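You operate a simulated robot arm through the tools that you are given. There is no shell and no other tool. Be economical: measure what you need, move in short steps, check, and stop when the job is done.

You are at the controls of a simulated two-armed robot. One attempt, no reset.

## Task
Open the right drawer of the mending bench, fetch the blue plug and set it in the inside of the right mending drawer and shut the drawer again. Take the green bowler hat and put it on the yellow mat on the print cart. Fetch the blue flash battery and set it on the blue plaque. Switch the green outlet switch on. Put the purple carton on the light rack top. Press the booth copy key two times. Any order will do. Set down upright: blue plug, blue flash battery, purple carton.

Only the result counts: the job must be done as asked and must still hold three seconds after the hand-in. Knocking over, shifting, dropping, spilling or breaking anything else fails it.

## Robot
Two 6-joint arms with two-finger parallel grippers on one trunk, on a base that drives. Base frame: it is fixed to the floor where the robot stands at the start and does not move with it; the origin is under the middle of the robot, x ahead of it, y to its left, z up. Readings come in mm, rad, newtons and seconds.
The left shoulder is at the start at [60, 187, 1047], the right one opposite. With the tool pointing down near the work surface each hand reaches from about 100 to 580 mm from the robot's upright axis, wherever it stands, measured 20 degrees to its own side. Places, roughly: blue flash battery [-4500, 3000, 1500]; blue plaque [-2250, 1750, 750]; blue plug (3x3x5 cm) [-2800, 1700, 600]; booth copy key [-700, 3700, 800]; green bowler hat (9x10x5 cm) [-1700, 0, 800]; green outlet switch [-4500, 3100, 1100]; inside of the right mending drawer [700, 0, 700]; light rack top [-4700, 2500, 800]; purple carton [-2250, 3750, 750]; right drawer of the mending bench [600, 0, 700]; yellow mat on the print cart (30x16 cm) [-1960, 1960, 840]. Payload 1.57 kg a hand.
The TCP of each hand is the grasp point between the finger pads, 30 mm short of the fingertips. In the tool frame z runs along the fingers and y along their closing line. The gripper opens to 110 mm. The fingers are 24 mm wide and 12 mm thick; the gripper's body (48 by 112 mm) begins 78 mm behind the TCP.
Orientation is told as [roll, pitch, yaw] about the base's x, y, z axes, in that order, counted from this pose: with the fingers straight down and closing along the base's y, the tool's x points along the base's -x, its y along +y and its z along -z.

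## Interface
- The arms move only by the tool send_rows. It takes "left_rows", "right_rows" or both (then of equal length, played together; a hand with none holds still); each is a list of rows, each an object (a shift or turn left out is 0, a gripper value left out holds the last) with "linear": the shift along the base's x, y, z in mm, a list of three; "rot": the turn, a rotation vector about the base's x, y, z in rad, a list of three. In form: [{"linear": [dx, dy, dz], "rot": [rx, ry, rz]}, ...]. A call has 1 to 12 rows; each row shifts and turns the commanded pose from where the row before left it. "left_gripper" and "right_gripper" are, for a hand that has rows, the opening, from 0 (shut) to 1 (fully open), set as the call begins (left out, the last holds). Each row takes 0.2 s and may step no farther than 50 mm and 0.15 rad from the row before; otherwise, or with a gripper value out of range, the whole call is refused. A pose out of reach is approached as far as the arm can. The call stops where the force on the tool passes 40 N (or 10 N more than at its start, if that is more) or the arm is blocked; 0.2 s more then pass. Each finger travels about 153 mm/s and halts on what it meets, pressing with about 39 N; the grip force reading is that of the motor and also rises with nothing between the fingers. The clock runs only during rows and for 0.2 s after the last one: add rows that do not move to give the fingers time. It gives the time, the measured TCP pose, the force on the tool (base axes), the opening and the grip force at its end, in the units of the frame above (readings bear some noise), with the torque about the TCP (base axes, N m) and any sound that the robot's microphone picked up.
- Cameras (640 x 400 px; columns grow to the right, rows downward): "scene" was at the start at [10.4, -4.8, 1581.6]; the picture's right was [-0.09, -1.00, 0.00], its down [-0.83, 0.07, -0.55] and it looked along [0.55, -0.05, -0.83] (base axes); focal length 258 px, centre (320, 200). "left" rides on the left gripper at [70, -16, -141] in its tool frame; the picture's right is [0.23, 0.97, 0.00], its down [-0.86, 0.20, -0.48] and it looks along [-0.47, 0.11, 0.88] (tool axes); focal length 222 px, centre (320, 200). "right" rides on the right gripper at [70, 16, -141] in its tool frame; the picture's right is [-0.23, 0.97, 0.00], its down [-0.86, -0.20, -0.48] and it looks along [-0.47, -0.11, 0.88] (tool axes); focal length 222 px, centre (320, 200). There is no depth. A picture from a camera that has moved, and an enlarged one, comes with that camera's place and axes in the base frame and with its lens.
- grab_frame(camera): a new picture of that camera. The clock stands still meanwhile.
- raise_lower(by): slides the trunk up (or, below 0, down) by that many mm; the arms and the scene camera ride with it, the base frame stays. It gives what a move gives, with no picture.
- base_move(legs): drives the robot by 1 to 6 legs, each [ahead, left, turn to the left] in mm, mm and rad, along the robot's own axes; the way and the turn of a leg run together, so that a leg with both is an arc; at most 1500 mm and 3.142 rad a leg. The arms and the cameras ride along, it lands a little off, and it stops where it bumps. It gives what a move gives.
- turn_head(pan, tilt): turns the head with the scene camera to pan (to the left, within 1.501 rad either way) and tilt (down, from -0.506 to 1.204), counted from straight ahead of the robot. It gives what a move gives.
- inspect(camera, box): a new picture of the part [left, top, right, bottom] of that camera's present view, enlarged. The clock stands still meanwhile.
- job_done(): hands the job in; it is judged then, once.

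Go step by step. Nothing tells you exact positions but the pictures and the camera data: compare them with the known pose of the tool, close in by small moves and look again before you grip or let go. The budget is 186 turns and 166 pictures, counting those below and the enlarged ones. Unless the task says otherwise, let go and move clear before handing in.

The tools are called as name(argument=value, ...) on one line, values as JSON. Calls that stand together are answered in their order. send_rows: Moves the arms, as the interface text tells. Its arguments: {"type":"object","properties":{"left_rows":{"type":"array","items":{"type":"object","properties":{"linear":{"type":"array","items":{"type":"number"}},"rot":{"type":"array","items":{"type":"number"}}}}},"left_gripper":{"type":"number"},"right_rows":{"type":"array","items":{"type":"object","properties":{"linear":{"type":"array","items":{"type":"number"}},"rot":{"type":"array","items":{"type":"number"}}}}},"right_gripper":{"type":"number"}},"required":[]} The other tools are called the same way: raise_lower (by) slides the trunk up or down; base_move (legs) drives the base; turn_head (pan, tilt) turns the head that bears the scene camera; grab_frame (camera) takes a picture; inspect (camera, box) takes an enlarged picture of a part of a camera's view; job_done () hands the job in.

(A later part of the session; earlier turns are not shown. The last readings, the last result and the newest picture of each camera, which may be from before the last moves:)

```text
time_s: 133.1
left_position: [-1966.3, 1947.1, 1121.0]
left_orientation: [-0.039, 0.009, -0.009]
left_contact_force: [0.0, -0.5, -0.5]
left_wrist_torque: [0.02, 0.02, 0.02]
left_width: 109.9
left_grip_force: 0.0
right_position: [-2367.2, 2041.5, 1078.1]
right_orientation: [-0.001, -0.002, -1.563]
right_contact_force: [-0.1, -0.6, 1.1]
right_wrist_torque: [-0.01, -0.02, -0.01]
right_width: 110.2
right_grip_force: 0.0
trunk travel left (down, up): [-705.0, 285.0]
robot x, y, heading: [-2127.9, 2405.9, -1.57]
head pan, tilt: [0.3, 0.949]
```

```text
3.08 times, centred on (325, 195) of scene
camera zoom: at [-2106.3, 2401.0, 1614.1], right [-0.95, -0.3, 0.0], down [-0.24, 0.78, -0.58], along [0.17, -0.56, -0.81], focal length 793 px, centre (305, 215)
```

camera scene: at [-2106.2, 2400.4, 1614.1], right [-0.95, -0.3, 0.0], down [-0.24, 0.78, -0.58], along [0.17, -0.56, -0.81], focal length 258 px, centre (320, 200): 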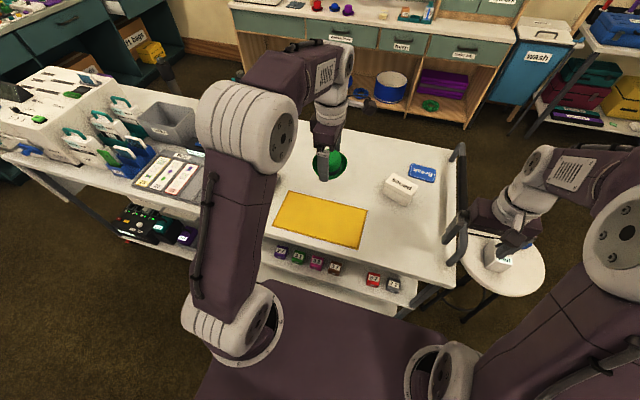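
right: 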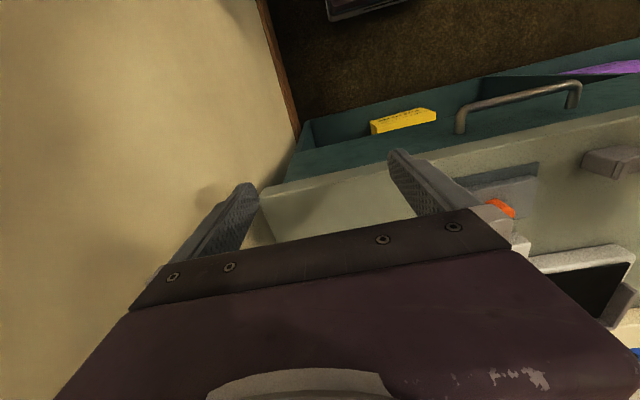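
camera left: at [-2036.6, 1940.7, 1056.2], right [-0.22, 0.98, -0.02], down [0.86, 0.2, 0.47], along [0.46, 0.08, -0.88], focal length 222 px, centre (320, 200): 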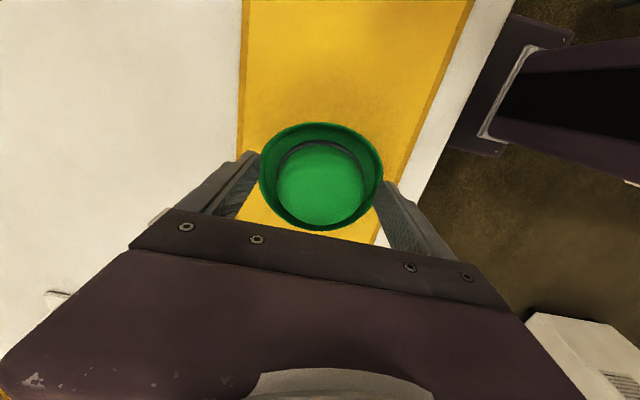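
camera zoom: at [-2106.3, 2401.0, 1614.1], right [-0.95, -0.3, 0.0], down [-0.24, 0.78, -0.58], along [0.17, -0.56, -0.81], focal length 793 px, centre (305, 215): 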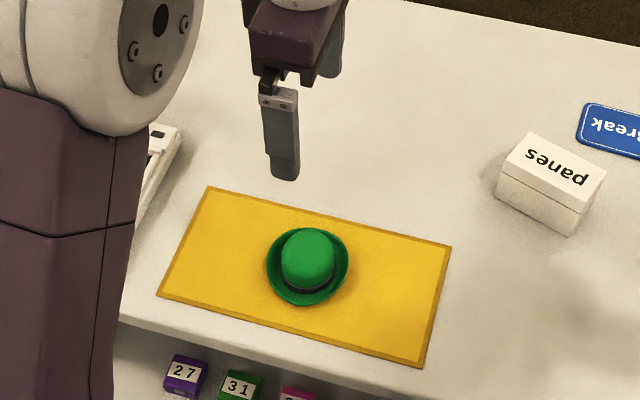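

The hat sits well on the mat. I'll reset the left hand's yaw and tilt, leave the gap to the +x side and look at the booth machine.

send_rows(left_rows=[{"linear": [0, 15, 0], "rot": [0.039, -0.009, -0.1]}, {"linear": [0, 15, 0], "rot": [0, 0, -0.146]}, {"linear": [0, 15, 0], "rot": [0, 0, -0.146]}, {"linear": [0, 15, 0], "rot": [0, 0, -0.146]}, {"linear": [0, 15, 0], "rot": [0, 0, -0.146]}, {"linear": [0, 15, 0], "rot": [0, 0, -0.146]}, {"linear": [0, 0, 0], "rot": [0, 0, -0.146]}, {"rot": [0, 0, -0.146]}, {"rot": [0, 0, -0.146]}, {"rot": [0, 0, -0.146]}, {"rot": [0, 0, -0.146]}])

base_move(legs=[[0, 700, 0]])

turn_head(pan=1.5, tilt=0.4)

grab_frame(camera="scene")

```text
time_s: 135.5
left_position: [-1966.1, 2037.3, 1120.8]
left_orientation: [0.001, 0.004, -1.576]
left_contact_force: [-0.2, 0.6, 0.5]
left_wrist_torque: [-0.01, 0.0, 0.03]
left_width: 109.9
left_grip_force: 0.1
right_position: [-2367.5, 2040.3, 1077.3]
right_orientation: [-0.001, -0.002, -1.564]
right_contact_force: [-0.6, -0.1, 0.5]
right_wrist_torque: [-0.02, 0.0, -0.03]
right_width: 110.2
right_grip_force: 0.0
trunk travel left (down, up): [-705.0, 285.0]
robot x, y, heading: [-2128.8, 2410.6, -1.569]
head pan, tilt: [0.3, 0.949]
```

```text
time_s: 139.3
left_position: [-1263.6, 2042.3, 1121.8]
left_orientation: [0.002, 0.003, -1.567]
left_contact_force: [-0.3, -0.6, 0.0]
left_wrist_torque: [0.0, -0.02, -0.01]
left_width: 110.4
left_grip_force: 0.0
right_position: [-1662.1, 2045.4, 1078.0]
right_orientation: [-0.002, -0.002, -1.562]
right_contact_force: [-0.2, -1.4, 0.3]
right_wrist_torque: [0.02, -0.05, 0.0]
right_width: 110.1
right_grip_force: 0.1
trunk travel left (down, up): [-705.0, 285.0]
robot x, y, heading: [-1424.6, 2412.9, -1.564]
head pan, tilt: [0.3, 0.949]
```

```text
time_s: 140.7
left_position: [-1263.5, 2040.5, 1121.4]
left_orientation: [0.002, 0.003, -1.567]
left_contact_force: [0.2, 0.1, -0.1]
left_wrist_torque: [0.02, 0.02, 0.06]
left_width: 110.2
left_grip_force: 0.0
right_position: [-1662.7, 2043.8, 1078.1]
right_orientation: [-0.002, -0.001, -1.564]
right_contact_force: [0.0, 0.3, 0.1]
right_wrist_torque: [-0.02, -0.03, -0.02]
right_width: 109.9
right_grip_force: 0.1
trunk travel left (down, up): [-705.0, 285.0]
robot x, y, heading: [-1422.9, 2413.3, -1.567]
head pan, tilt: [1.499, 0.4]
```

```text
109 pictures are left
camera scene: at [-1332.4, 2467.8, 1660.7], right [-0.07, -1.0, 0.0], down [-0.39, 0.03, -0.92], along [0.92, -0.06, -0.39], focal length 258 px, centre (320, 200)
```

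scene: 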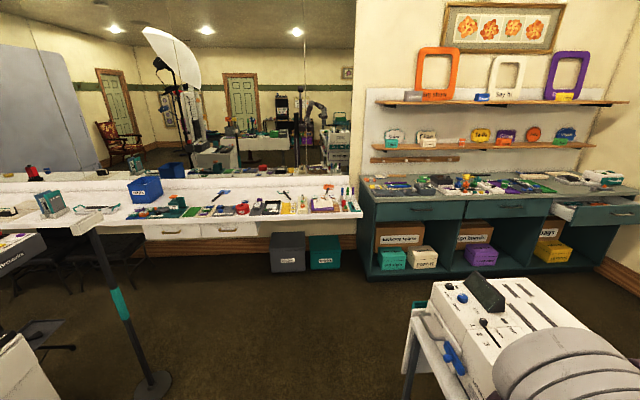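

I'll turn around to face +y and look at the booth machine.

base_move(legs=[[0, 0, 3.14]])

turn_head(pan=-0.3, tilt=0.5)

grab_frame(camera="scene")

```text
time_s: 148.4
left_position: [-1577.8, 2787.4, 1121.1]
left_orientation: [0.001, 0.004, 1.556]
left_contact_force: [-0.7, -0.2, -0.4]
left_wrist_torque: [0.03, 0.04, 0.02]
left_width: 109.9
left_grip_force: 0.0
right_position: [-1179.6, 2774.7, 1079.2]
right_orientation: [-0.003, -0.002, 1.561]
right_contact_force: [0.5, 0.0, 0.0]
right_wrist_torque: [0.02, 0.0, 0.03]
right_width: 109.9
right_grip_force: 0.1
trunk travel left (down, up): [-705.0, 285.0]
robot x, y, heading: [-1427.4, 2412.8, 1.556]
head pan, tilt: [1.499, 0.4]
```

```text
time_s: 150.2
left_position: [-1578.4, 2786.8, 1121.8]
left_orientation: [0.002, 0.003, 1.556]
left_contact_force: [-0.3, 0.5, 0.4]
left_wrist_torque: [0.0, 0.04, 0.03]
left_width: 110.2
left_grip_force: 0.1
right_position: [-1178.8, 2775.9, 1076.6]
right_orientation: [-0.002, -0.001, 1.562]
right_contact_force: [-0.5, 0.6, 1.0]
right_wrist_torque: [0.01, 0.01, -0.02]
right_width: 110.2
right_grip_force: 0.0
trunk travel left (down, up): [-705.0, 285.0]
robot x, y, heading: [-1426.9, 2410.3, 1.56]
head pan, tilt: [-0.3, 0.499]
```

```text
108 pictures are left
camera scene: at [-1397.3, 2440.6, 1651.6], right [0.95, -0.31, 0.0], down [-0.15, -0.46, -0.88], along [0.27, 0.84, -0.48], focal length 258 px, centre (320, 200)
```

scene: 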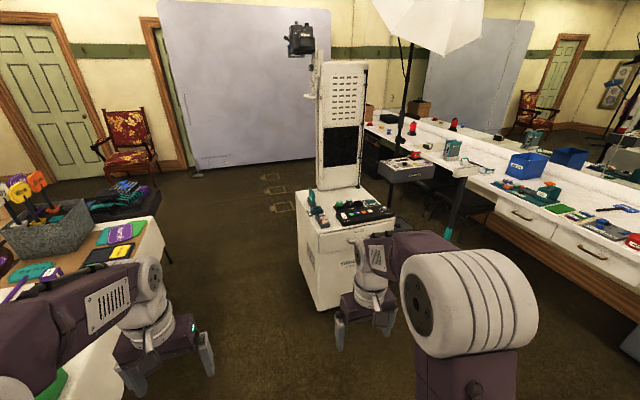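

inspect(camera="scene", box=[290, 170, 420, 260])

inspect(camera="scene", box=[0, 170, 180, 330])

```text
4.44 times, centred on (355, 215) of scene
camera zoom: at [-1397.3, 2440.6, 1651.6], right [0.95, -0.31, 0.0], down [-0.15, -0.46, -0.88], along [0.27, 0.84, -0.48], focal length 1146 px, centre (164, 133)
```

zoom: 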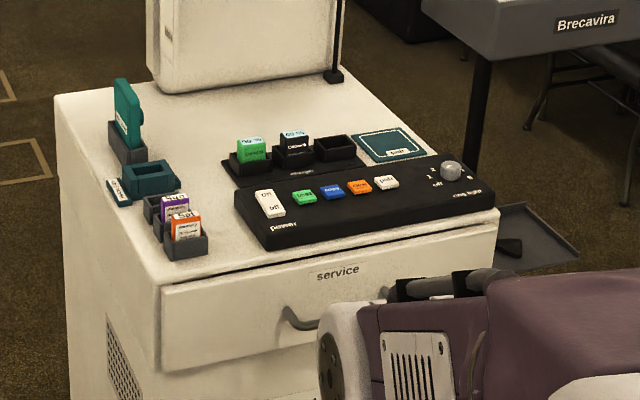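

```text
2.50 times, centred on (90, 250) of scene
camera zoom: at [-1397.3, 2440.6, 1651.6], right [0.95, -0.31, 0.0], down [-0.15, -0.46, -0.88], along [0.27, 0.84, -0.48], focal length 644 px, centre (895, 75)
```

zoom: 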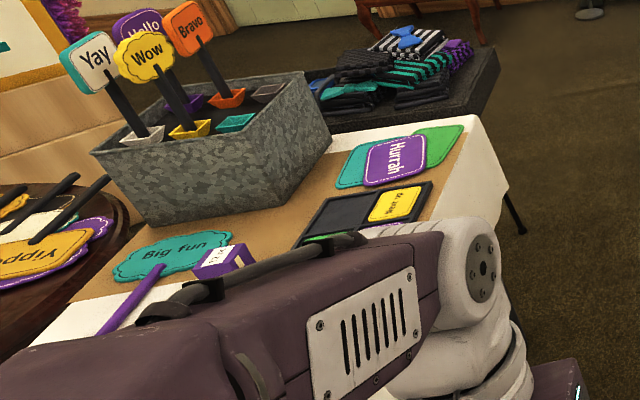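

The booth panel has its keys around (-730, 3600, 830). I'll drive up to it facing +y.

base_move(legs=[[400, -560, 0], [370, 0, 0]])

turn_head(pan=-0.2, tilt=0.95)

grab_frame(camera="scene")

grab_frame(camera="right")

```text
time_s: 156.0
left_position: [-1013.3, 3551.4, 1120.6]
left_orientation: [0.001, 0.003, 1.553]
left_contact_force: [-0.1, 0.0, -1.0]
left_wrist_torque: [0.0, -0.03, -0.01]
left_width: 109.9
left_grip_force: 0.1
right_position: [-613.7, 3539.6, 1076.9]
right_orientation: [-0.002, -0.002, 1.56]
right_contact_force: [0.3, 0.4, 0.1]
right_wrist_torque: [-0.01, 0.0, -0.01]
right_width: 109.7
right_grip_force: 0.0
trunk travel left (down, up): [-705.0, 285.0]
robot x, y, heading: [-856.5, 3177.9, 1.563]
head pan, tilt: [-0.3, 0.499]
```

```text
time_s: 156.9
left_position: [-1013.7, 3551.2, 1121.9]
left_orientation: [0.003, 0.003, 1.553]
left_contact_force: [0.1, 0.6, 0.4]
left_wrist_torque: [0.02, -0.03, -0.02]
left_width: 110.1
left_grip_force: 0.0
right_position: [-613.6, 3538.6, 1077.8]
right_orientation: [-0.001, -0.001, 1.56]
right_contact_force: [-0.1, 0.3, -0.6]
right_wrist_torque: [-0.03, 0.02, 0.02]
right_width: 109.8
right_grip_force: 0.1
trunk travel left (down, up): [-705.0, 285.0]
robot x, y, heading: [-855.4, 3174.2, 1.562]
head pan, tilt: [-0.201, 0.949]
```

```text
105 pictures are left
camera scene: at [-844.7, 3189.5, 1614.2], right [0.98, -0.21, 0.0], down [-0.17, -0.79, -0.58], along [0.12, 0.57, -0.81], focal length 258 px, centre (320, 200)
```

scene: 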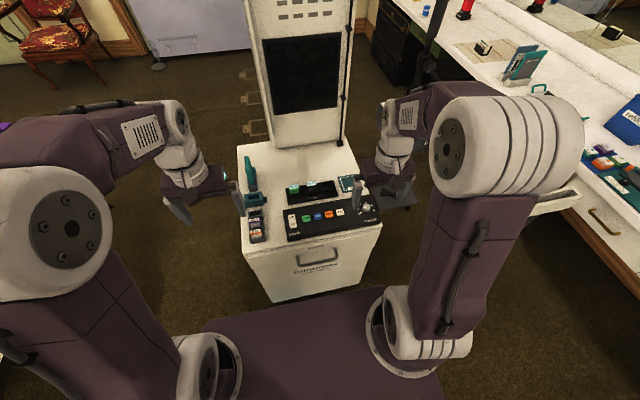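

```text
104 pictures are left
camera right: at [-632.1, 3470.2, 1219.4], right [-0.97, 0.24, 0.0], down [0.21, 0.85, 0.48], along [0.12, 0.47, -0.88], focal length 222 px, centre (320, 200)
```

right: 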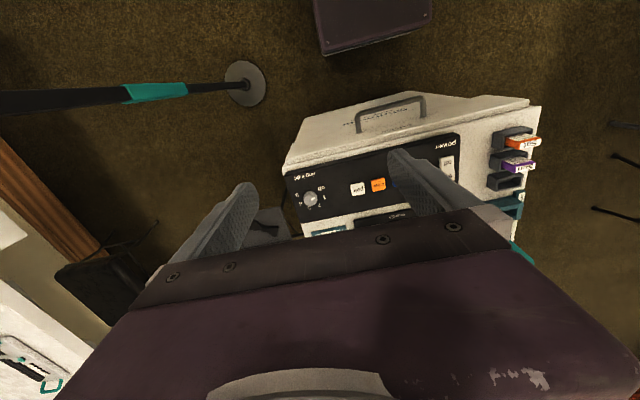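

inspect(camera="scene", box=[270, 190, 400, 260])

inspect(camera="scene", box=[285, 202, 345, 238])

```text
4.92 times, centred on (335, 225) of scene
camera zoom: at [-844.7, 3189.5, 1614.2], right [0.98, -0.21, 0.0], down [-0.17, -0.79, -0.58], along [0.12, 0.57, -0.81], focal length 1269 px, centre (246, 77)
```

zoom: 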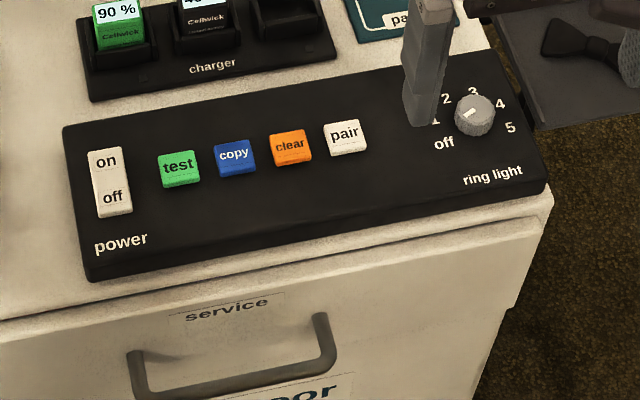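

```text
10.67 times, centred on (315, 220) of scene
camera zoom: at [-844.7, 3189.5, 1614.2], right [0.98, -0.21, 0.0], down [-0.17, -0.79, -0.58], along [0.12, 0.57, -0.81], focal length 2750 px, centre (373, -13)
```

zoom: 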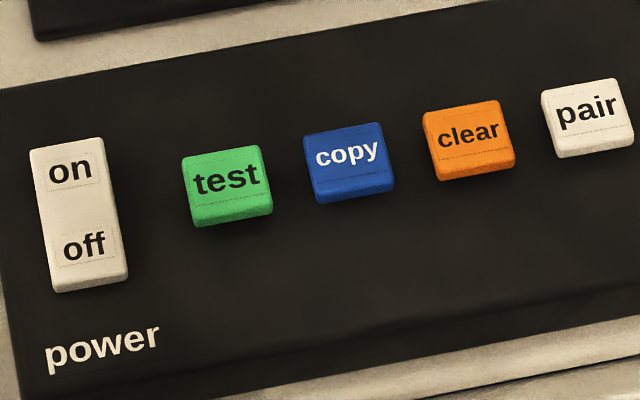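

The blue key is labelled "copy", at about (-746, 3698, 787). I'll drive 80 mm closer, close the right gripper and hover above it.

base_move(legs=[[80, 0, 0]])

send_rows(right_rows=[{"linear": [-30, 15, -30]}, {"linear": [-30, 15, -30]}, {"linear": [-30, 15, -30]}, {"linear": [-30, 15, -30]}, {"linear": [-12, 18, -35]}, {"linear": [0, 0, -35]}, {}], right_gripper=0)

inspect(camera="scene", box=[270, 170, 400, 260])

grab_frame(camera="right")

```text
time_s: 157.9
left_position: [-1012.5, 3630.5, 1121.0]
left_orientation: [0.002, 0.002, 1.552]
left_contact_force: [-0.4, -0.1, 0.6]
left_wrist_torque: [-0.01, 0.03, -0.02]
left_width: 109.9
left_grip_force: 0.0
right_position: [-612.1, 3619.3, 1078.0]
right_orientation: [-0.003, -0.003, 1.559]
right_contact_force: [0.2, -1.1, -0.1]
right_wrist_torque: [0.02, -0.01, 0.04]
right_width: 110.0
right_grip_force: 0.0
trunk travel left (down, up): [-705.0, 285.0]
robot x, y, heading: [-855.7, 3254.9, 1.554]
head pan, tilt: [-0.201, 0.949]
```

```text
time_s: 159.5
left_position: [-1010.6, 3630.6, 1121.1]
left_orientation: [0.0, 0.005, 1.553]
left_contact_force: [0.0, 0.0, -0.3]
left_wrist_torque: [0.02, -0.03, 0.02]
left_width: 110.0
left_grip_force: 0.0
right_position: [-743.6, 3697.1, 886.1]
right_orientation: [-0.002, -0.003, 1.558]
right_contact_force: [0.4, 0.5, -0.7]
right_wrist_torque: [-0.01, 0.0, 0.0]
right_width: 0.2
right_grip_force: 21.2
trunk travel left (down, up): [-705.0, 285.0]
robot x, y, heading: [-858.0, 3254.5, 1.559]
head pan, tilt: [-0.201, 0.949]
```

```text
4.44 times, centred on (335, 215) of scene
camera zoom: at [-844.0, 3269.0, 1614.1], right [0.98, -0.21, 0.0], down [-0.17, -0.79, -0.58], along [0.12, 0.57, -0.81], focal length 1146 px, centre (253, 133)
```

zoom: 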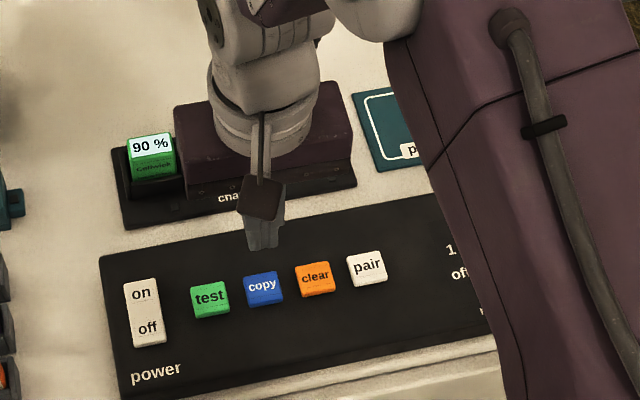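

```text
100 pictures are left
camera right: at [-762.8, 3628.1, 1028.1], right [-0.97, 0.24, 0.0], down [0.21, 0.85, 0.48], along [0.12, 0.47, -0.88], focal length 222 px, centre (320, 200)
```

right: 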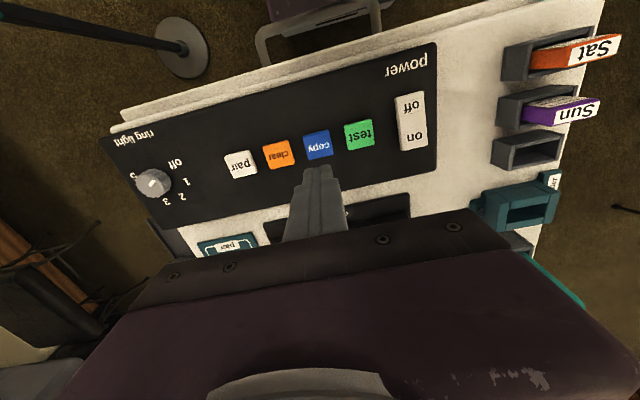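

The key refines to (-746, 3687, ~800). I'll shift and descend near it.

send_rows(right_rows=[{"linear": [-2, -11, -20]}, {"linear": [0, 0, -20]}, {}])

inspect(camera="scene", box=[295, 210, 355, 250])

grab_frame(camera="right")

```text
time_s: 160.3
left_position: [-1011.2, 3631.1, 1121.3]
left_orientation: [0.002, 0.001, 1.554]
left_contact_force: [-0.2, -0.4, -0.3]
left_wrist_torque: [0.01, 0.03, 0.0]
left_width: 110.0
left_grip_force: 0.0
right_position: [-746.1, 3686.8, 846.8]
right_orientation: [-0.002, -0.001, 1.56]
right_contact_force: [0.2, -0.3, 0.2]
right_wrist_torque: [0.02, 0.01, 0.01]
right_width: 0.0
right_grip_force: 21.6
trunk travel left (down, up): [-705.0, 285.0]
robot x, y, heading: [-859.1, 3255.8, 1.56]
head pan, tilt: [-0.201, 0.949]
```

```text
10.00 times, centred on (325, 230) of scene
camera zoom: at [-843.6, 3269.6, 1614.1], right [0.98, -0.21, 0.0], down [-0.17, -0.79, -0.58], along [0.12, 0.57, -0.81], focal length 2578 px, centre (270, -100)
```

zoom: 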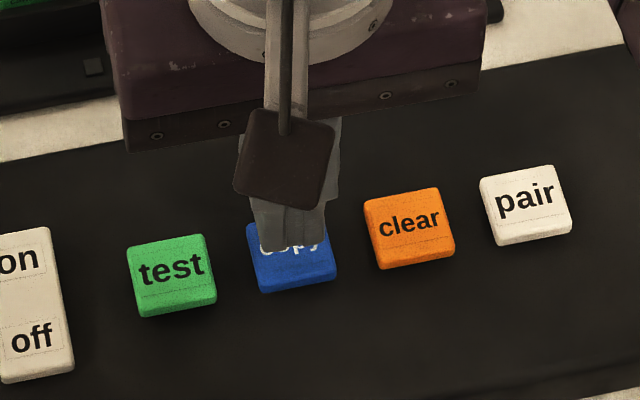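

```text
98 pictures are left
camera right: at [-765.0, 3617.2, 988.3], right [-0.97, 0.24, 0.0], down [0.21, 0.85, 0.48], along [0.12, 0.47, -0.88], focal length 222 px, centre (320, 200)
```

right: 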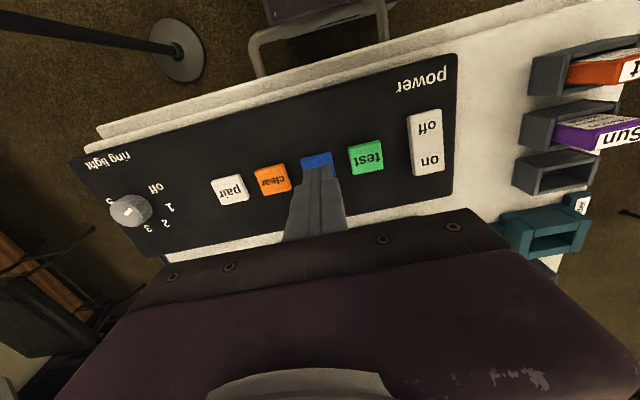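

Aligned. I'll press slowly in small steps.

send_rows(right_rows=[{"linear": [0, 0, -5]}, {"linear": [0, 0, -4]}, {"linear": [0, 0, -3]}, {}])

send_rows(right_rows=[{"linear": [0, 0, -2]}, {"linear": [0, 0, -2]}, {}])

```text
time_s: 161.3
left_position: [-1011.6, 3632.1, 1121.9]
left_orientation: [0.001, 0.004, 1.553]
left_contact_force: [-0.4, 0.4, -1.0]
left_wrist_torque: [0.03, 0.0, 0.02]
left_width: 110.1
left_grip_force: 0.1
right_position: [-746.4, 3687.5, 834.5]
right_orientation: [-0.003, -0.001, 1.559]
right_contact_force: [-0.1, 0.3, 0.6]
right_wrist_torque: [-0.01, -0.01, -0.02]
right_width: 0.1
right_grip_force: 21.8
trunk travel left (down, up): [-705.0, 285.0]
robot x, y, heading: [-857.7, 3259.6, 1.556]
head pan, tilt: [-0.201, 0.949]
```

```text
time_s: 162.1
left_position: [-1011.0, 3631.1, 1121.9]
left_orientation: [0.001, 0.004, 1.554]
left_contact_force: [0.1, 0.1, 0.4]
left_wrist_torque: [-0.02, 0.01, 0.03]
left_width: 110.0
left_grip_force: 0.1
right_position: [-745.8, 3687.3, 831.9]
right_orientation: [-0.002, -0.001, 1.558]
right_contact_force: [-0.1, -0.2, -0.2]
right_wrist_torque: [0.02, -0.01, 0.0]
right_width: 0.1
right_grip_force: 21.2
trunk travel left (down, up): [-705.0, 285.0]
robot x, y, heading: [-857.9, 3257.0, 1.559]
head pan, tilt: [-0.201, 0.949]
```

send_rows(right_rows=[{"linear": [0, 0, -2]}, {"linear": [0, 0, -2]}, {"linear": [0, 0, -2]}, {}])

inspect(camera="scene", box=[295, 210, 355, 250])

```text
time_s: 163.1
left_position: [-1011.5, 3630.0, 1120.3]
left_orientation: [0.001, 0.003, 1.553]
left_contact_force: [0.6, 0.0, -0.8]
left_wrist_torque: [-0.02, 0.02, -0.02]
left_width: 109.8
left_grip_force: 0.1
right_position: [-746.1, 3687.4, 827.4]
right_orientation: [-0.001, -0.004, 1.558]
right_contact_force: [3.8, 3.7, 23.8]
right_wrist_torque: [-0.19, -0.1, 0.05]
right_width: 0.0
right_grip_force: 21.3
trunk travel left (down, up): [-705.0, 285.0]
robot x, y, heading: [-858.1, 3257.4, 1.556]
head pan, tilt: [-0.201, 0.949]
heard: click
```

```text
10.00 times, centred on (325, 230) of scene
camera zoom: at [-843.7, 3267.5, 1614.5], right [0.98, -0.21, 0.0], down [-0.17, -0.79, -0.58], along [0.12, 0.57, -0.81], focal length 2578 px, centre (270, -100)
```

zoom: 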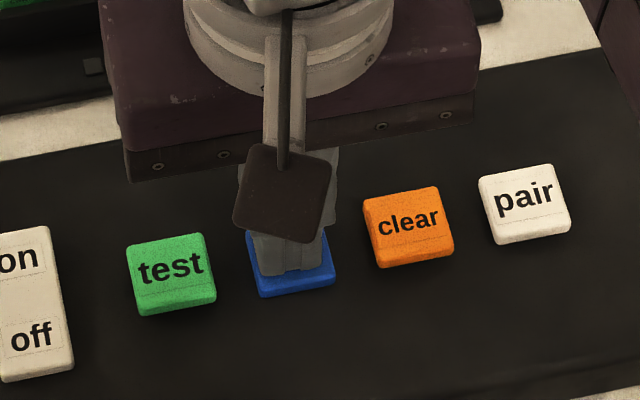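

One click was heard. I'll release fully, then press a second time the same amount.

send_rows(right_rows=[{"linear": [0, 0, 8]}, {"linear": [0, 0, 7]}, {}, {}])

send_rows(right_rows=[{"linear": [0, 0, -8]}, {"linear": [0, 0, -3]}, {"linear": [0, 0, -2]}, {"linear": [0, 0, -2]}, {}])

```text
time_s: 164.1
left_position: [-1011.2, 3631.0, 1122.2]
left_orientation: [0.0, 0.003, 1.553]
left_contact_force: [0.3, 0.2, -0.7]
left_wrist_torque: [0.02, -0.01, 0.02]
left_width: 110.1
left_grip_force: 0.0
right_position: [-747.5, 3685.8, 839.6]
right_orientation: [-0.002, -0.001, 1.558]
right_contact_force: [-0.3, -0.2, 0.0]
right_wrist_torque: [0.01, -0.02, -0.02]
right_width: 0.0
right_grip_force: 21.7
trunk travel left (down, up): [-705.0, 285.0]
robot x, y, heading: [-859.0, 3256.5, 1.559]
head pan, tilt: [-0.201, 0.949]
```

```text
time_s: 165.3
left_position: [-1010.5, 3630.3, 1122.3]
left_orientation: [0.003, 0.001, 1.555]
left_contact_force: [0.2, -0.2, -0.5]
left_wrist_torque: [0.0, -0.01, -0.01]
left_width: 109.9
left_grip_force: 0.0
right_position: [-746.6, 3687.5, 826.6]
right_orientation: [0.001, -0.006, 1.558]
right_contact_force: [4.2, 2.5, 21.5]
right_wrist_torque: [-0.13, -0.12, 0.06]
right_width: 0.1
right_grip_force: 21.6
trunk travel left (down, up): [-705.0, 285.0]
robot x, y, heading: [-858.3, 3260.7, 1.554]
head pan, tilt: [-0.201, 0.949]
heard: click
```

Two clicks are done. I'll lift off, back away, turn to face -x and head for the carton.

send_rows(right_rows=[{"linear": [0, 0, 20]}, {"linear": [0, 0, 45]}, {"linear": [0, 0, 45]}, {"linear": [5, -20, 45]}, {"linear": [10, -25, 40]}, {"linear": [10, -25, 40]}, {}])

grab_frame(camera="scene")

base_move(legs=[[-200, 0, 0], [0, 0, 1.58], [500, 0, 0]])

turn_head(pan=-0.3, tilt=0.55)

grab_frame(camera="scene")

```text
time_s: 166.9
left_position: [-1011.5, 3632.2, 1121.0]
left_orientation: [0.002, 0.003, 1.553]
left_contact_force: [0.5, -0.4, -0.3]
left_wrist_torque: [0.01, 0.06, 0.02]
left_width: 110.0
left_grip_force: 0.1
right_position: [-721.3, 3616.2, 1060.3]
right_orientation: [-0.001, 0.0, 1.559]
right_contact_force: [0.1, -0.6, -0.1]
right_wrist_torque: [-0.03, -0.02, -0.01]
right_width: 0.2
right_grip_force: 21.4
trunk travel left (down, up): [-705.0, 285.0]
robot x, y, heading: [-854.3, 3258.7, 1.559]
head pan, tilt: [-0.201, 0.949]
```

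```text
96 pictures are left
camera scene: at [-843.9, 3270.9, 1614.1], right [0.98, -0.21, 0.0], down [-0.17, -0.8, -0.58], along [0.12, 0.57, -0.81], focal length 258 px, centre (320, 200)
```

scene: 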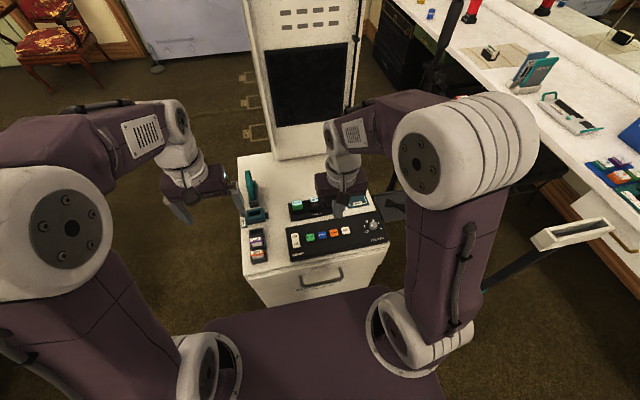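

```text
time_s: 174.9
left_position: [-1731.6, 2888.8, 1121.2]
left_orientation: [0.002, 0.002, -3.132]
left_contact_force: [0.1, -0.2, 0.2]
left_wrist_torque: [0.0, -0.03, 0.01]
left_width: 110.1
left_grip_force: 0.1
right_position: [-1723.2, 3178.7, 1060.6]
right_orientation: [-0.002, -0.001, -3.13]
right_contact_force: [-0.4, -0.7, -0.3]
right_wrist_torque: [0.0, -0.01, 0.04]
right_width: 0.0
right_grip_force: 21.0
trunk travel left (down, up): [-705.0, 285.0]
robot x, y, heading: [-1363.3, 3053.2, -3.134]
head pan, tilt: [-0.201, 0.949]
```

```text
time_s: 175.8
left_position: [-1732.0, 2887.7, 1120.9]
left_orientation: [0.002, 0.004, -3.136]
left_contact_force: [-0.1, -0.3, 0.3]
left_wrist_torque: [0.04, -0.01, -0.03]
left_width: 109.9
left_grip_force: 0.0
right_position: [-1724.2, 3178.5, 1059.4]
right_orientation: [-0.003, -0.001, -3.129]
right_contact_force: [0.1, 0.2, -0.2]
right_wrist_torque: [0.0, -0.02, 0.01]
right_width: 0.0
right_grip_force: 20.9
trunk travel left (down, up): [-705.0, 285.0]
robot x, y, heading: [-1361.6, 3050.7, -3.132]
head pan, tilt: [-0.3, 0.55]
```

```text
95 pictures are left
camera scene: at [-1387.9, 3078.2, 1647.0], right [0.29, 0.96, 0.0], down [0.5, -0.15, -0.85], along [-0.82, 0.24, -0.52], focal length 258 px, centre (320, 200)
```

scene: 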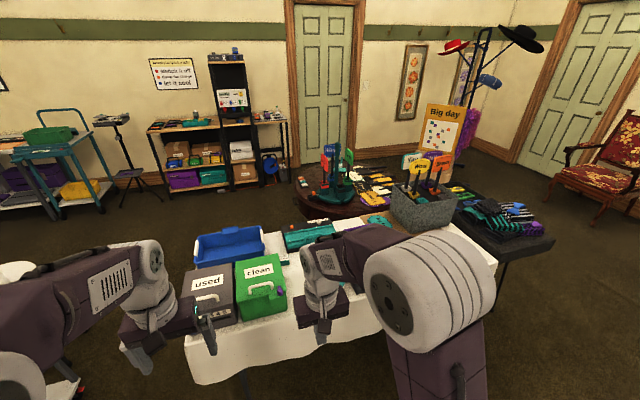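

base_move(legs=[[200, -450, 0]])

turn_head(pan=0, tilt=0.9)

grab_frame(camera="scene")

grab_frame(camera="right")

```text
time_s: 178.7
left_position: [-1935.2, 3335.8, 1120.6]
left_orientation: [0.003, 0.003, -3.129]
left_contact_force: [-0.9, 0.5, -0.6]
left_wrist_torque: [-0.02, 0.02, 0.01]
left_width: 110.1
left_grip_force: 0.0
right_position: [-1928.2, 3627.4, 1059.6]
right_orientation: [-0.001, -0.002, -3.125]
right_contact_force: [0.3, -0.3, -0.6]
right_wrist_torque: [-0.02, 0.0, 0.0]
right_width: 0.0
right_grip_force: 21.2
trunk travel left (down, up): [-705.0, 285.0]
robot x, y, heading: [-1564.0, 3500.5, -3.123]
head pan, tilt: [-0.3, 0.55]
```

```text
time_s: 179.6
left_position: [-1935.5, 3337.0, 1121.3]
left_orientation: [0.0, 0.002, -3.128]
left_contact_force: [0.0, 0.5, 0.4]
left_wrist_torque: [-0.02, 0.02, -0.04]
left_width: 110.0
left_grip_force: 0.0
right_position: [-1929.5, 3627.7, 1061.4]
right_orientation: [-0.001, -0.002, -3.122]
right_contact_force: [-1.6, 0.0, -0.3]
right_wrist_torque: [0.01, -0.02, -0.03]
right_width: 0.0
right_grip_force: 21.5
trunk travel left (down, up): [-705.0, 285.0]
robot x, y, heading: [-1567.2, 3501.2, -3.128]
head pan, tilt: [0.0, 0.901]
```

```text
94 pictures are left
camera scene: at [-1581.9, 3502.3, 1617.8], right [-0.02, 1.0, 0.0], down [0.78, 0.01, -0.62], along [-0.62, -0.01, -0.78], focal length 258 px, centre (320, 200)
```

scene: 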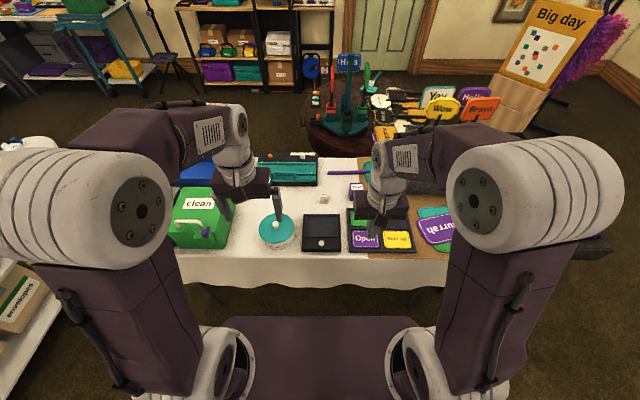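

```text
93 pictures are left
camera right: at [-1860.0, 3612.8, 1201.8], right [-0.21, -0.98, 0.0], down [-0.86, 0.18, 0.48], along [-0.47, 0.1, -0.88], focal length 222 px, centre (320, 200)
```

right: 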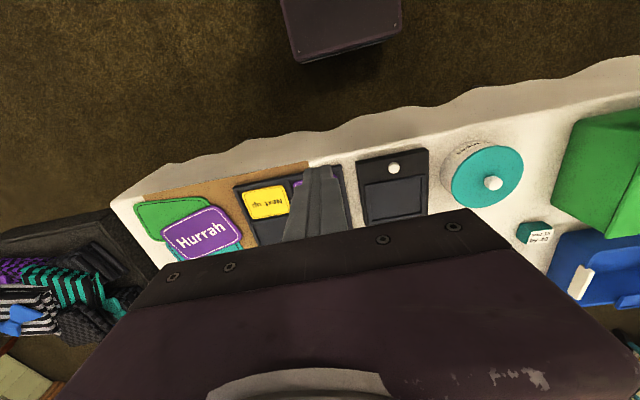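

The carton is near (-2308, 3649). I'll creep closer to the table edge and get a clear view.

base_move(legs=[[185, -20, 0]])

send_rows(right_rows=[{"linear": [-10, 20, 0]}, {"linear": [-40, 0, 0]}, {"linear": [-40, 0, 0]}, {"linear": [-20, 0, 0]}, {}], right_gripper=1)

grab_frame(camera="right")

grab_frame(camera="scene")

```text
time_s: 181.1
left_position: [-2119.3, 3354.0, 1119.3]
left_orientation: [0.002, 0.003, -3.129]
left_contact_force: [-0.1, -0.3, -0.1]
left_wrist_torque: [0.01, 0.06, -0.02]
left_width: 110.0
left_grip_force: 0.0
right_position: [-2113.8, 3644.5, 1060.4]
right_orientation: [-0.002, -0.001, -3.123]
right_contact_force: [-0.1, -0.1, 0.0]
right_wrist_torque: [-0.02, -0.02, -0.01]
right_width: 0.2
right_grip_force: 20.9
trunk travel left (down, up): [-705.0, 285.0]
robot x, y, heading: [-1752.1, 3518.1, -3.124]
head pan, tilt: [0.0, 0.901]
```

```text
time_s: 182.3
left_position: [-2121.3, 3353.8, 1120.8]
left_orientation: [0.0, 0.004, -3.128]
left_contact_force: [1.5, 0.3, 0.3]
left_wrist_torque: [0.0, 0.0, -0.04]
left_width: 110.2
left_grip_force: 0.0
right_position: [-2224.9, 3664.9, 1060.0]
right_orientation: [-0.002, -0.002, -3.123]
right_contact_force: [0.0, -0.1, -0.4]
right_wrist_torque: [-0.01, 0.03, 0.01]
right_width: 109.9
right_grip_force: 0.0
trunk travel left (down, up): [-705.0, 285.0]
robot x, y, heading: [-1750.8, 3518.8, -3.122]
head pan, tilt: [0.0, 0.901]
```

```text
92 pictures are left
camera right: at [-2156.2, 3649.5, 1201.6], right [-0.21, -0.98, 0.0], down [-0.86, 0.18, 0.48], along [-0.47, 0.1, -0.88], focal length 222 px, centre (320, 200)
```

right: 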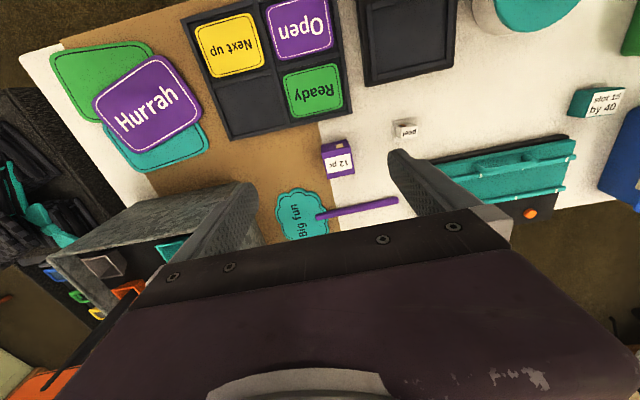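

```text
91 pictures are left
camera scene: at [-1767.5, 3519.0, 1617.7], right [-0.02, 1.0, 0.0], down [0.78, 0.01, -0.62], along [-0.62, -0.01, -0.78], focal length 258 px, centre (320, 200)
```

scene: 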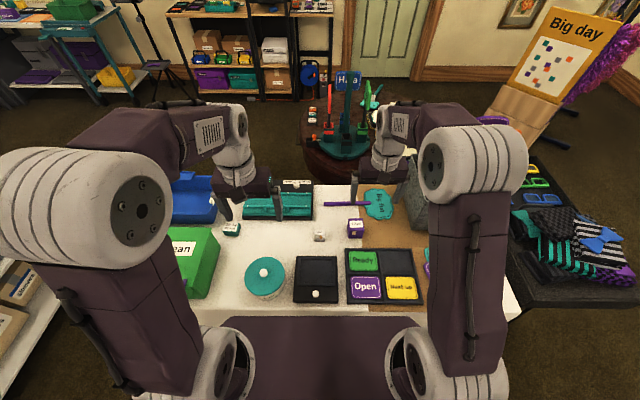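

The carton is at about (-2297, 3641, 780). I'll hover over it with the right hand.

send_rows(right_rows=[{"linear": [-18, -6, -40]}, {"linear": [-18, -6, -40]}, {"linear": [-18, -6, -40]}, {"linear": [-18, -6, -40]}, {}])

grab_frame(camera="right")

inspect(camera="scene", box=[300, 180, 420, 260])

```text
time_s: 183.5
left_position: [-2119.7, 3352.9, 1120.9]
left_orientation: [0.002, 0.004, -3.13]
left_contact_force: [-0.7, 0.4, -0.3]
left_wrist_torque: [0.02, 0.02, 0.01]
left_width: 110.1
left_grip_force: 0.1
right_position: [-2296.4, 3639.2, 900.3]
right_orientation: [-0.002, -0.003, -3.122]
right_contact_force: [0.3, 0.3, -0.2]
right_wrist_torque: [-0.01, -0.01, 0.0]
right_width: 110.0
right_grip_force: 0.2
trunk travel left (down, up): [-705.0, 285.0]
robot x, y, heading: [-1750.9, 3517.2, -3.122]
head pan, tilt: [0.0, 0.901]
```

```text
90 pictures are left
camera right: at [-2227.6, 3625.0, 1041.5], right [-0.21, -0.98, 0.0], down [-0.86, 0.18, 0.48], along [-0.47, 0.1, -0.88], focal length 222 px, centre (320, 200)
```

right: 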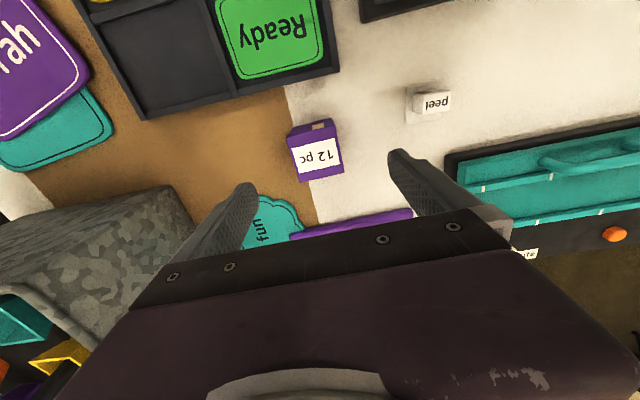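

```text
5.00 times, centred on (360, 220) of scene
camera zoom: at [-1766.4, 3519.1, 1617.8], right [-0.02, 1.0, 0.0], down [0.78, 0.01, -0.62], along [-0.62, -0.01, -0.78], focal length 1289 px, centre (120, 100)
```

zoom: 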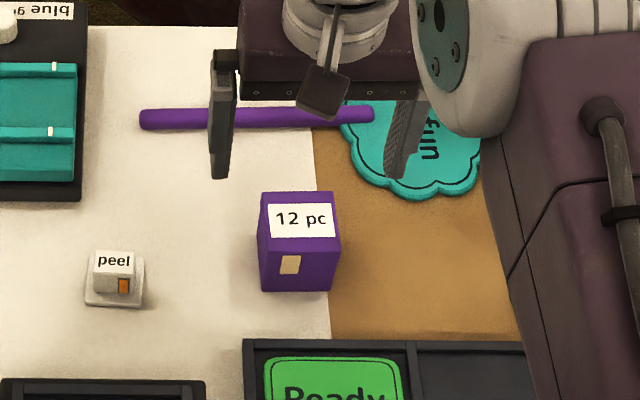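

Carton top is at (-2306, 3646, 795), about 57 mm wide. I'll descend around it.

send_rows(right_rows=[{"linear": [-5, 4, -30]}, {"linear": [-5, 3, -30]}, {"linear": [0, 0, -25]}, {"linear": [0, 0, -20]}, {}])

grab_frame(camera="right")

inspect(camera="scene", box=[300, 180, 420, 260])

```text
time_s: 184.7
left_position: [-2120.8, 3354.0, 1120.5]
left_orientation: [0.003, 0.003, -3.129]
left_contact_force: [-0.9, 0.3, -0.2]
left_wrist_torque: [0.01, 0.01, -0.04]
left_width: 109.8
left_grip_force: 0.0
right_position: [-2305.6, 3647.1, 795.5]
right_orientation: [-0.001, -0.002, -3.123]
right_contact_force: [0.6, 0.2, 0.7]
right_wrist_torque: [-0.02, 0.0, -0.03]
right_width: 110.1
right_grip_force: 0.0
trunk travel left (down, up): [-705.0, 285.0]
robot x, y, heading: [-1749.5, 3519.2, -3.129]
head pan, tilt: [0.0, 0.901]
```

```text
88 pictures are left
camera right: at [-2237.3, 3631.9, 937.0], right [-0.21, -0.98, 0.0], down [-0.86, 0.18, 0.48], along [-0.47, 0.1, -0.88], focal length 222 px, centre (320, 200)
```

right: 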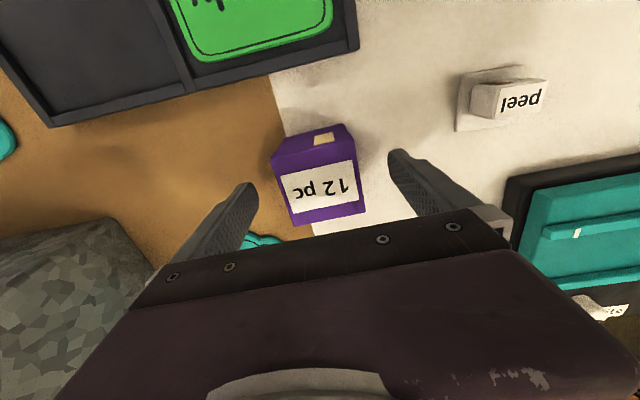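

```text
5.00 times, centred on (360, 220) of scene
camera zoom: at [-1767.1, 3519.1, 1617.7], right [-0.02, 1.0, 0.0], down [0.78, 0.01, -0.62], along [-0.62, -0.01, -0.78], focal length 1289 px, centre (120, 100)
```

zoom: 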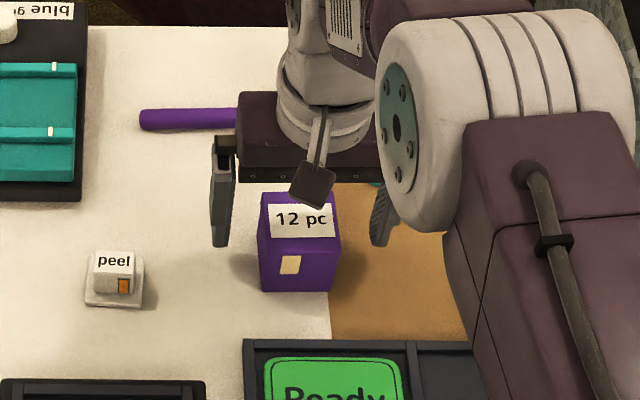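

Well centred, and the table looks lower than I assumed, so there's room. I'll lower 22 mm more and grip.

send_rows(right_rows=[{"linear": [0, 0, -11]}, {"linear": [0, 0, -11]}, {}])

send_rows(right_rows=[{}, {}, {}, {}], right_gripper=0.3)

send_rows(right_rows=[{"linear": [0, 0, 10]}, {"linear": [0, 0, 20]}, {}])

grab_frame(camera="right")

inspect(camera="scene", box=[300, 180, 420, 260])

```text
time_s: 185.5
left_position: [-2120.4, 3354.2, 1121.4]
left_orientation: [0.001, 0.002, -3.128]
left_contact_force: [0.3, 0.4, 0.0]
left_wrist_torque: [0.0, 0.0, -0.01]
left_width: 109.9
left_grip_force: 0.1
right_position: [-2306.8, 3647.1, 772.3]
right_orientation: [0.0, -0.001, -3.123]
right_contact_force: [0.4, 0.4, 0.0]
right_wrist_torque: [-0.02, -0.01, 0.02]
right_width: 109.9
right_grip_force: 0.1
trunk travel left (down, up): [-705.0, 285.0]
robot x, y, heading: [-1752.4, 3516.8, -3.123]
head pan, tilt: [0.0, 0.901]
```

```text
time_s: 186.5
left_position: [-2121.4, 3353.8, 1120.7]
left_orientation: [0.001, 0.004, -3.129]
left_contact_force: [0.1, 0.1, 0.3]
left_wrist_torque: [0.02, -0.01, -0.02]
left_width: 110.0
left_grip_force: 0.1
right_position: [-2306.3, 3646.2, 772.3]
right_orientation: [-0.004, -0.003, -3.123]
right_contact_force: [-0.1, -0.1, 1.6]
right_wrist_torque: [-0.04, 0.03, -0.03]
right_width: 53.6
right_grip_force: 38.8
trunk travel left (down, up): [-705.0, 285.0]
robot x, y, heading: [-1751.9, 3519.0, -3.12]
head pan, tilt: [0.0, 0.901]
```

```text
time_s: 187.3
left_position: [-2122.4, 3354.4, 1121.7]
left_orientation: [0.002, 0.002, -3.13]
left_contact_force: [0.5, -0.3, -0.2]
left_wrist_torque: [0.0, 0.01, 0.0]
left_width: 109.9
left_grip_force: 0.1
right_position: [-2306.2, 3646.5, 803.8]
right_orientation: [-0.002, -0.002, -3.122]
right_contact_force: [-0.3, -0.5, -0.5]
right_wrist_torque: [0.02, 0.0, 0.0]
right_width: 53.6
right_grip_force: 39.1
trunk travel left (down, up): [-705.0, 285.0]
robot x, y, heading: [-1750.8, 3516.5, -3.125]
head pan, tilt: [0.0, 0.901]
```

```text
86 pictures are left
camera right: at [-2237.7, 3631.8, 944.7], right [-0.21, -0.98, 0.0], down [-0.86, 0.18, 0.48], along [-0.47, 0.1, -0.88], focal length 222 px, centre (320, 200)
```

right: 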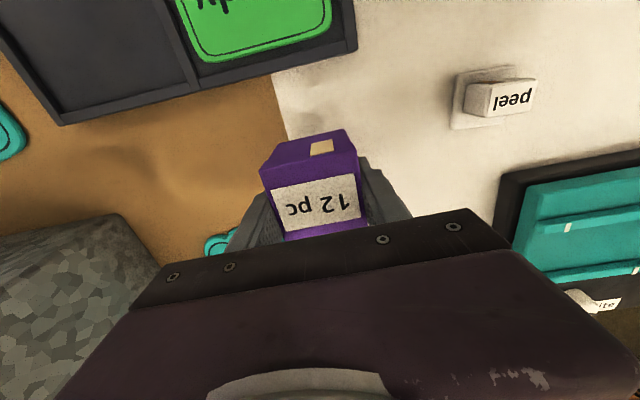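

```text
5.00 times, centred on (360, 220) of scene
camera zoom: at [-1768.1, 3519.3, 1617.7], right [-0.02, 1.0, 0.0], down [0.78, 0.01, -0.62], along [-0.62, -0.01, -0.78], focal length 1289 px, centre (120, 100)
```

zoom: 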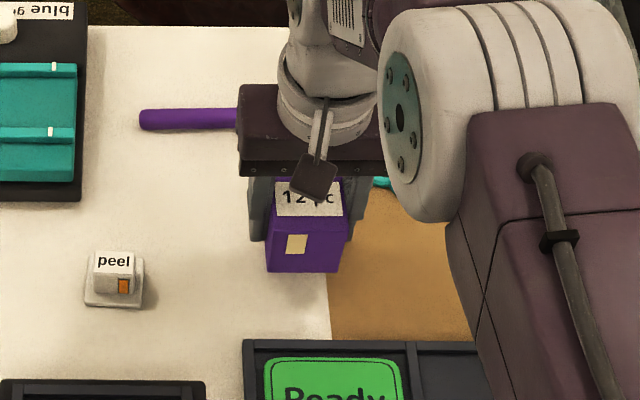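

The carton is held. I'll lift it and retract before driving.

send_rows(right_rows=[{"linear": [0, 0, 45]}, {"linear": [0, 0, 45]}, {"linear": [10, 0, 45]}, {"linear": [20, 0, 45]}, {"linear": [30, 0, 38]}, {"linear": [45, 0, 20]}, {"linear": [45, 0, 20]}, {"linear": [45, 0, 0]}, {}])

```text
time_s: 189.3
left_position: [-2122.2, 3353.2, 1119.8]
left_orientation: [0.002, 0.005, -3.129]
left_contact_force: [-0.5, -0.7, -0.4]
left_wrist_torque: [0.02, 0.0, -0.03]
left_width: 110.3
left_grip_force: 0.1
right_position: [-2112.3, 3648.6, 1061.8]
right_orientation: [-0.002, 0.0, -3.123]
right_contact_force: [0.5, -0.5, 0.0]
right_wrist_torque: [0.0, 0.0, 0.02]
right_width: 53.7
right_grip_force: 39.2
trunk travel left (down, up): [-705.0, 285.0]
robot x, y, heading: [-1751.8, 3513.9, -3.127]
head pan, tilt: [0.0, 0.901]
```

base_move(legs=[[-220, 0, 0], [0, 1110, -0.014]])

base_move(legs=[[1200, 0, 0], [1100, 0, 0]])

turn_head(pan=-0.1, tilt=0.4)

grab_frame(camera="scene")

```text
time_s: 196.2
left_position: [-1901.4, 2264.0, 1121.1]
left_orientation: [0.002, 0.004, 3.128]
left_contact_force: [0.3, -0.4, 0.0]
left_wrist_torque: [0.0, 0.02, -0.02]
left_width: 109.9
left_grip_force: 0.0
right_position: [-1885.0, 2559.3, 1063.3]
right_orientation: [-0.003, -0.002, 3.133]
right_contact_force: [-0.7, 0.8, -0.7]
right_wrist_torque: [0.01, 0.03, 0.01]
right_width: 53.4
right_grip_force: 39.1
trunk travel left (down, up): [-705.0, 285.0]
robot x, y, heading: [-1525.0, 2418.0, 3.133]
head pan, tilt: [0.0, 0.901]
```

```text
time_s: 207.4
left_position: [-4175.2, 2275.7, 1121.7]
left_orientation: [0.003, 0.002, 3.132]
left_contact_force: [0.0, -0.3, -0.2]
left_wrist_torque: [0.05, 0.02, -0.03]
left_width: 110.1
left_grip_force: 0.1
right_position: [-4161.0, 2569.5, 1062.6]
right_orientation: [-0.002, -0.003, 3.139]
right_contact_force: [0.1, 0.0, -2.2]
right_wrist_torque: [0.02, 0.02, 0.02]
right_width: 53.6
right_grip_force: 39.4
trunk travel left (down, up): [-705.0, 285.0]
robot x, y, heading: [-3803.7, 2430.6, 3.138]
head pan, tilt: [0.0, 0.901]
```

```text
time_s: 208.4
left_position: [-4177.5, 2275.4, 1121.6]
left_orientation: [0.002, 0.003, 3.133]
left_contact_force: [0.3, -0.5, 0.0]
left_wrist_torque: [-0.01, 0.0, -0.02]
left_width: 109.9
left_grip_force: 0.1
right_position: [-4160.6, 2569.7, 1061.7]
right_orientation: [-0.003, -0.001, 3.14]
right_contact_force: [-0.5, -0.4, -1.3]
right_wrist_torque: [-0.05, 0.03, -0.01]
right_width: 53.5
right_grip_force: 39.1
trunk travel left (down, up): [-705.0, 285.0]
robot x, y, heading: [-3805.5, 2435.0, 3.141]
head pan, tilt: [-0.099, 0.4]
```

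```text
84 pictures are left
camera scene: at [-3836.2, 2443.2, 1660.7], right [0.1, 0.99, 0.0], down [0.39, -0.04, -0.92], along [-0.92, 0.09, -0.39], focal length 258 px, centre (320, 200)
```

scene: 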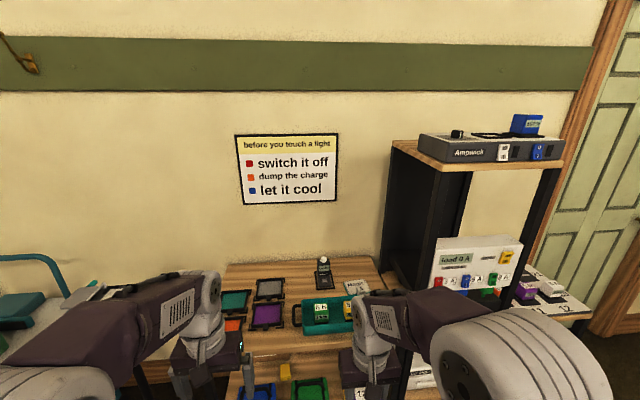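

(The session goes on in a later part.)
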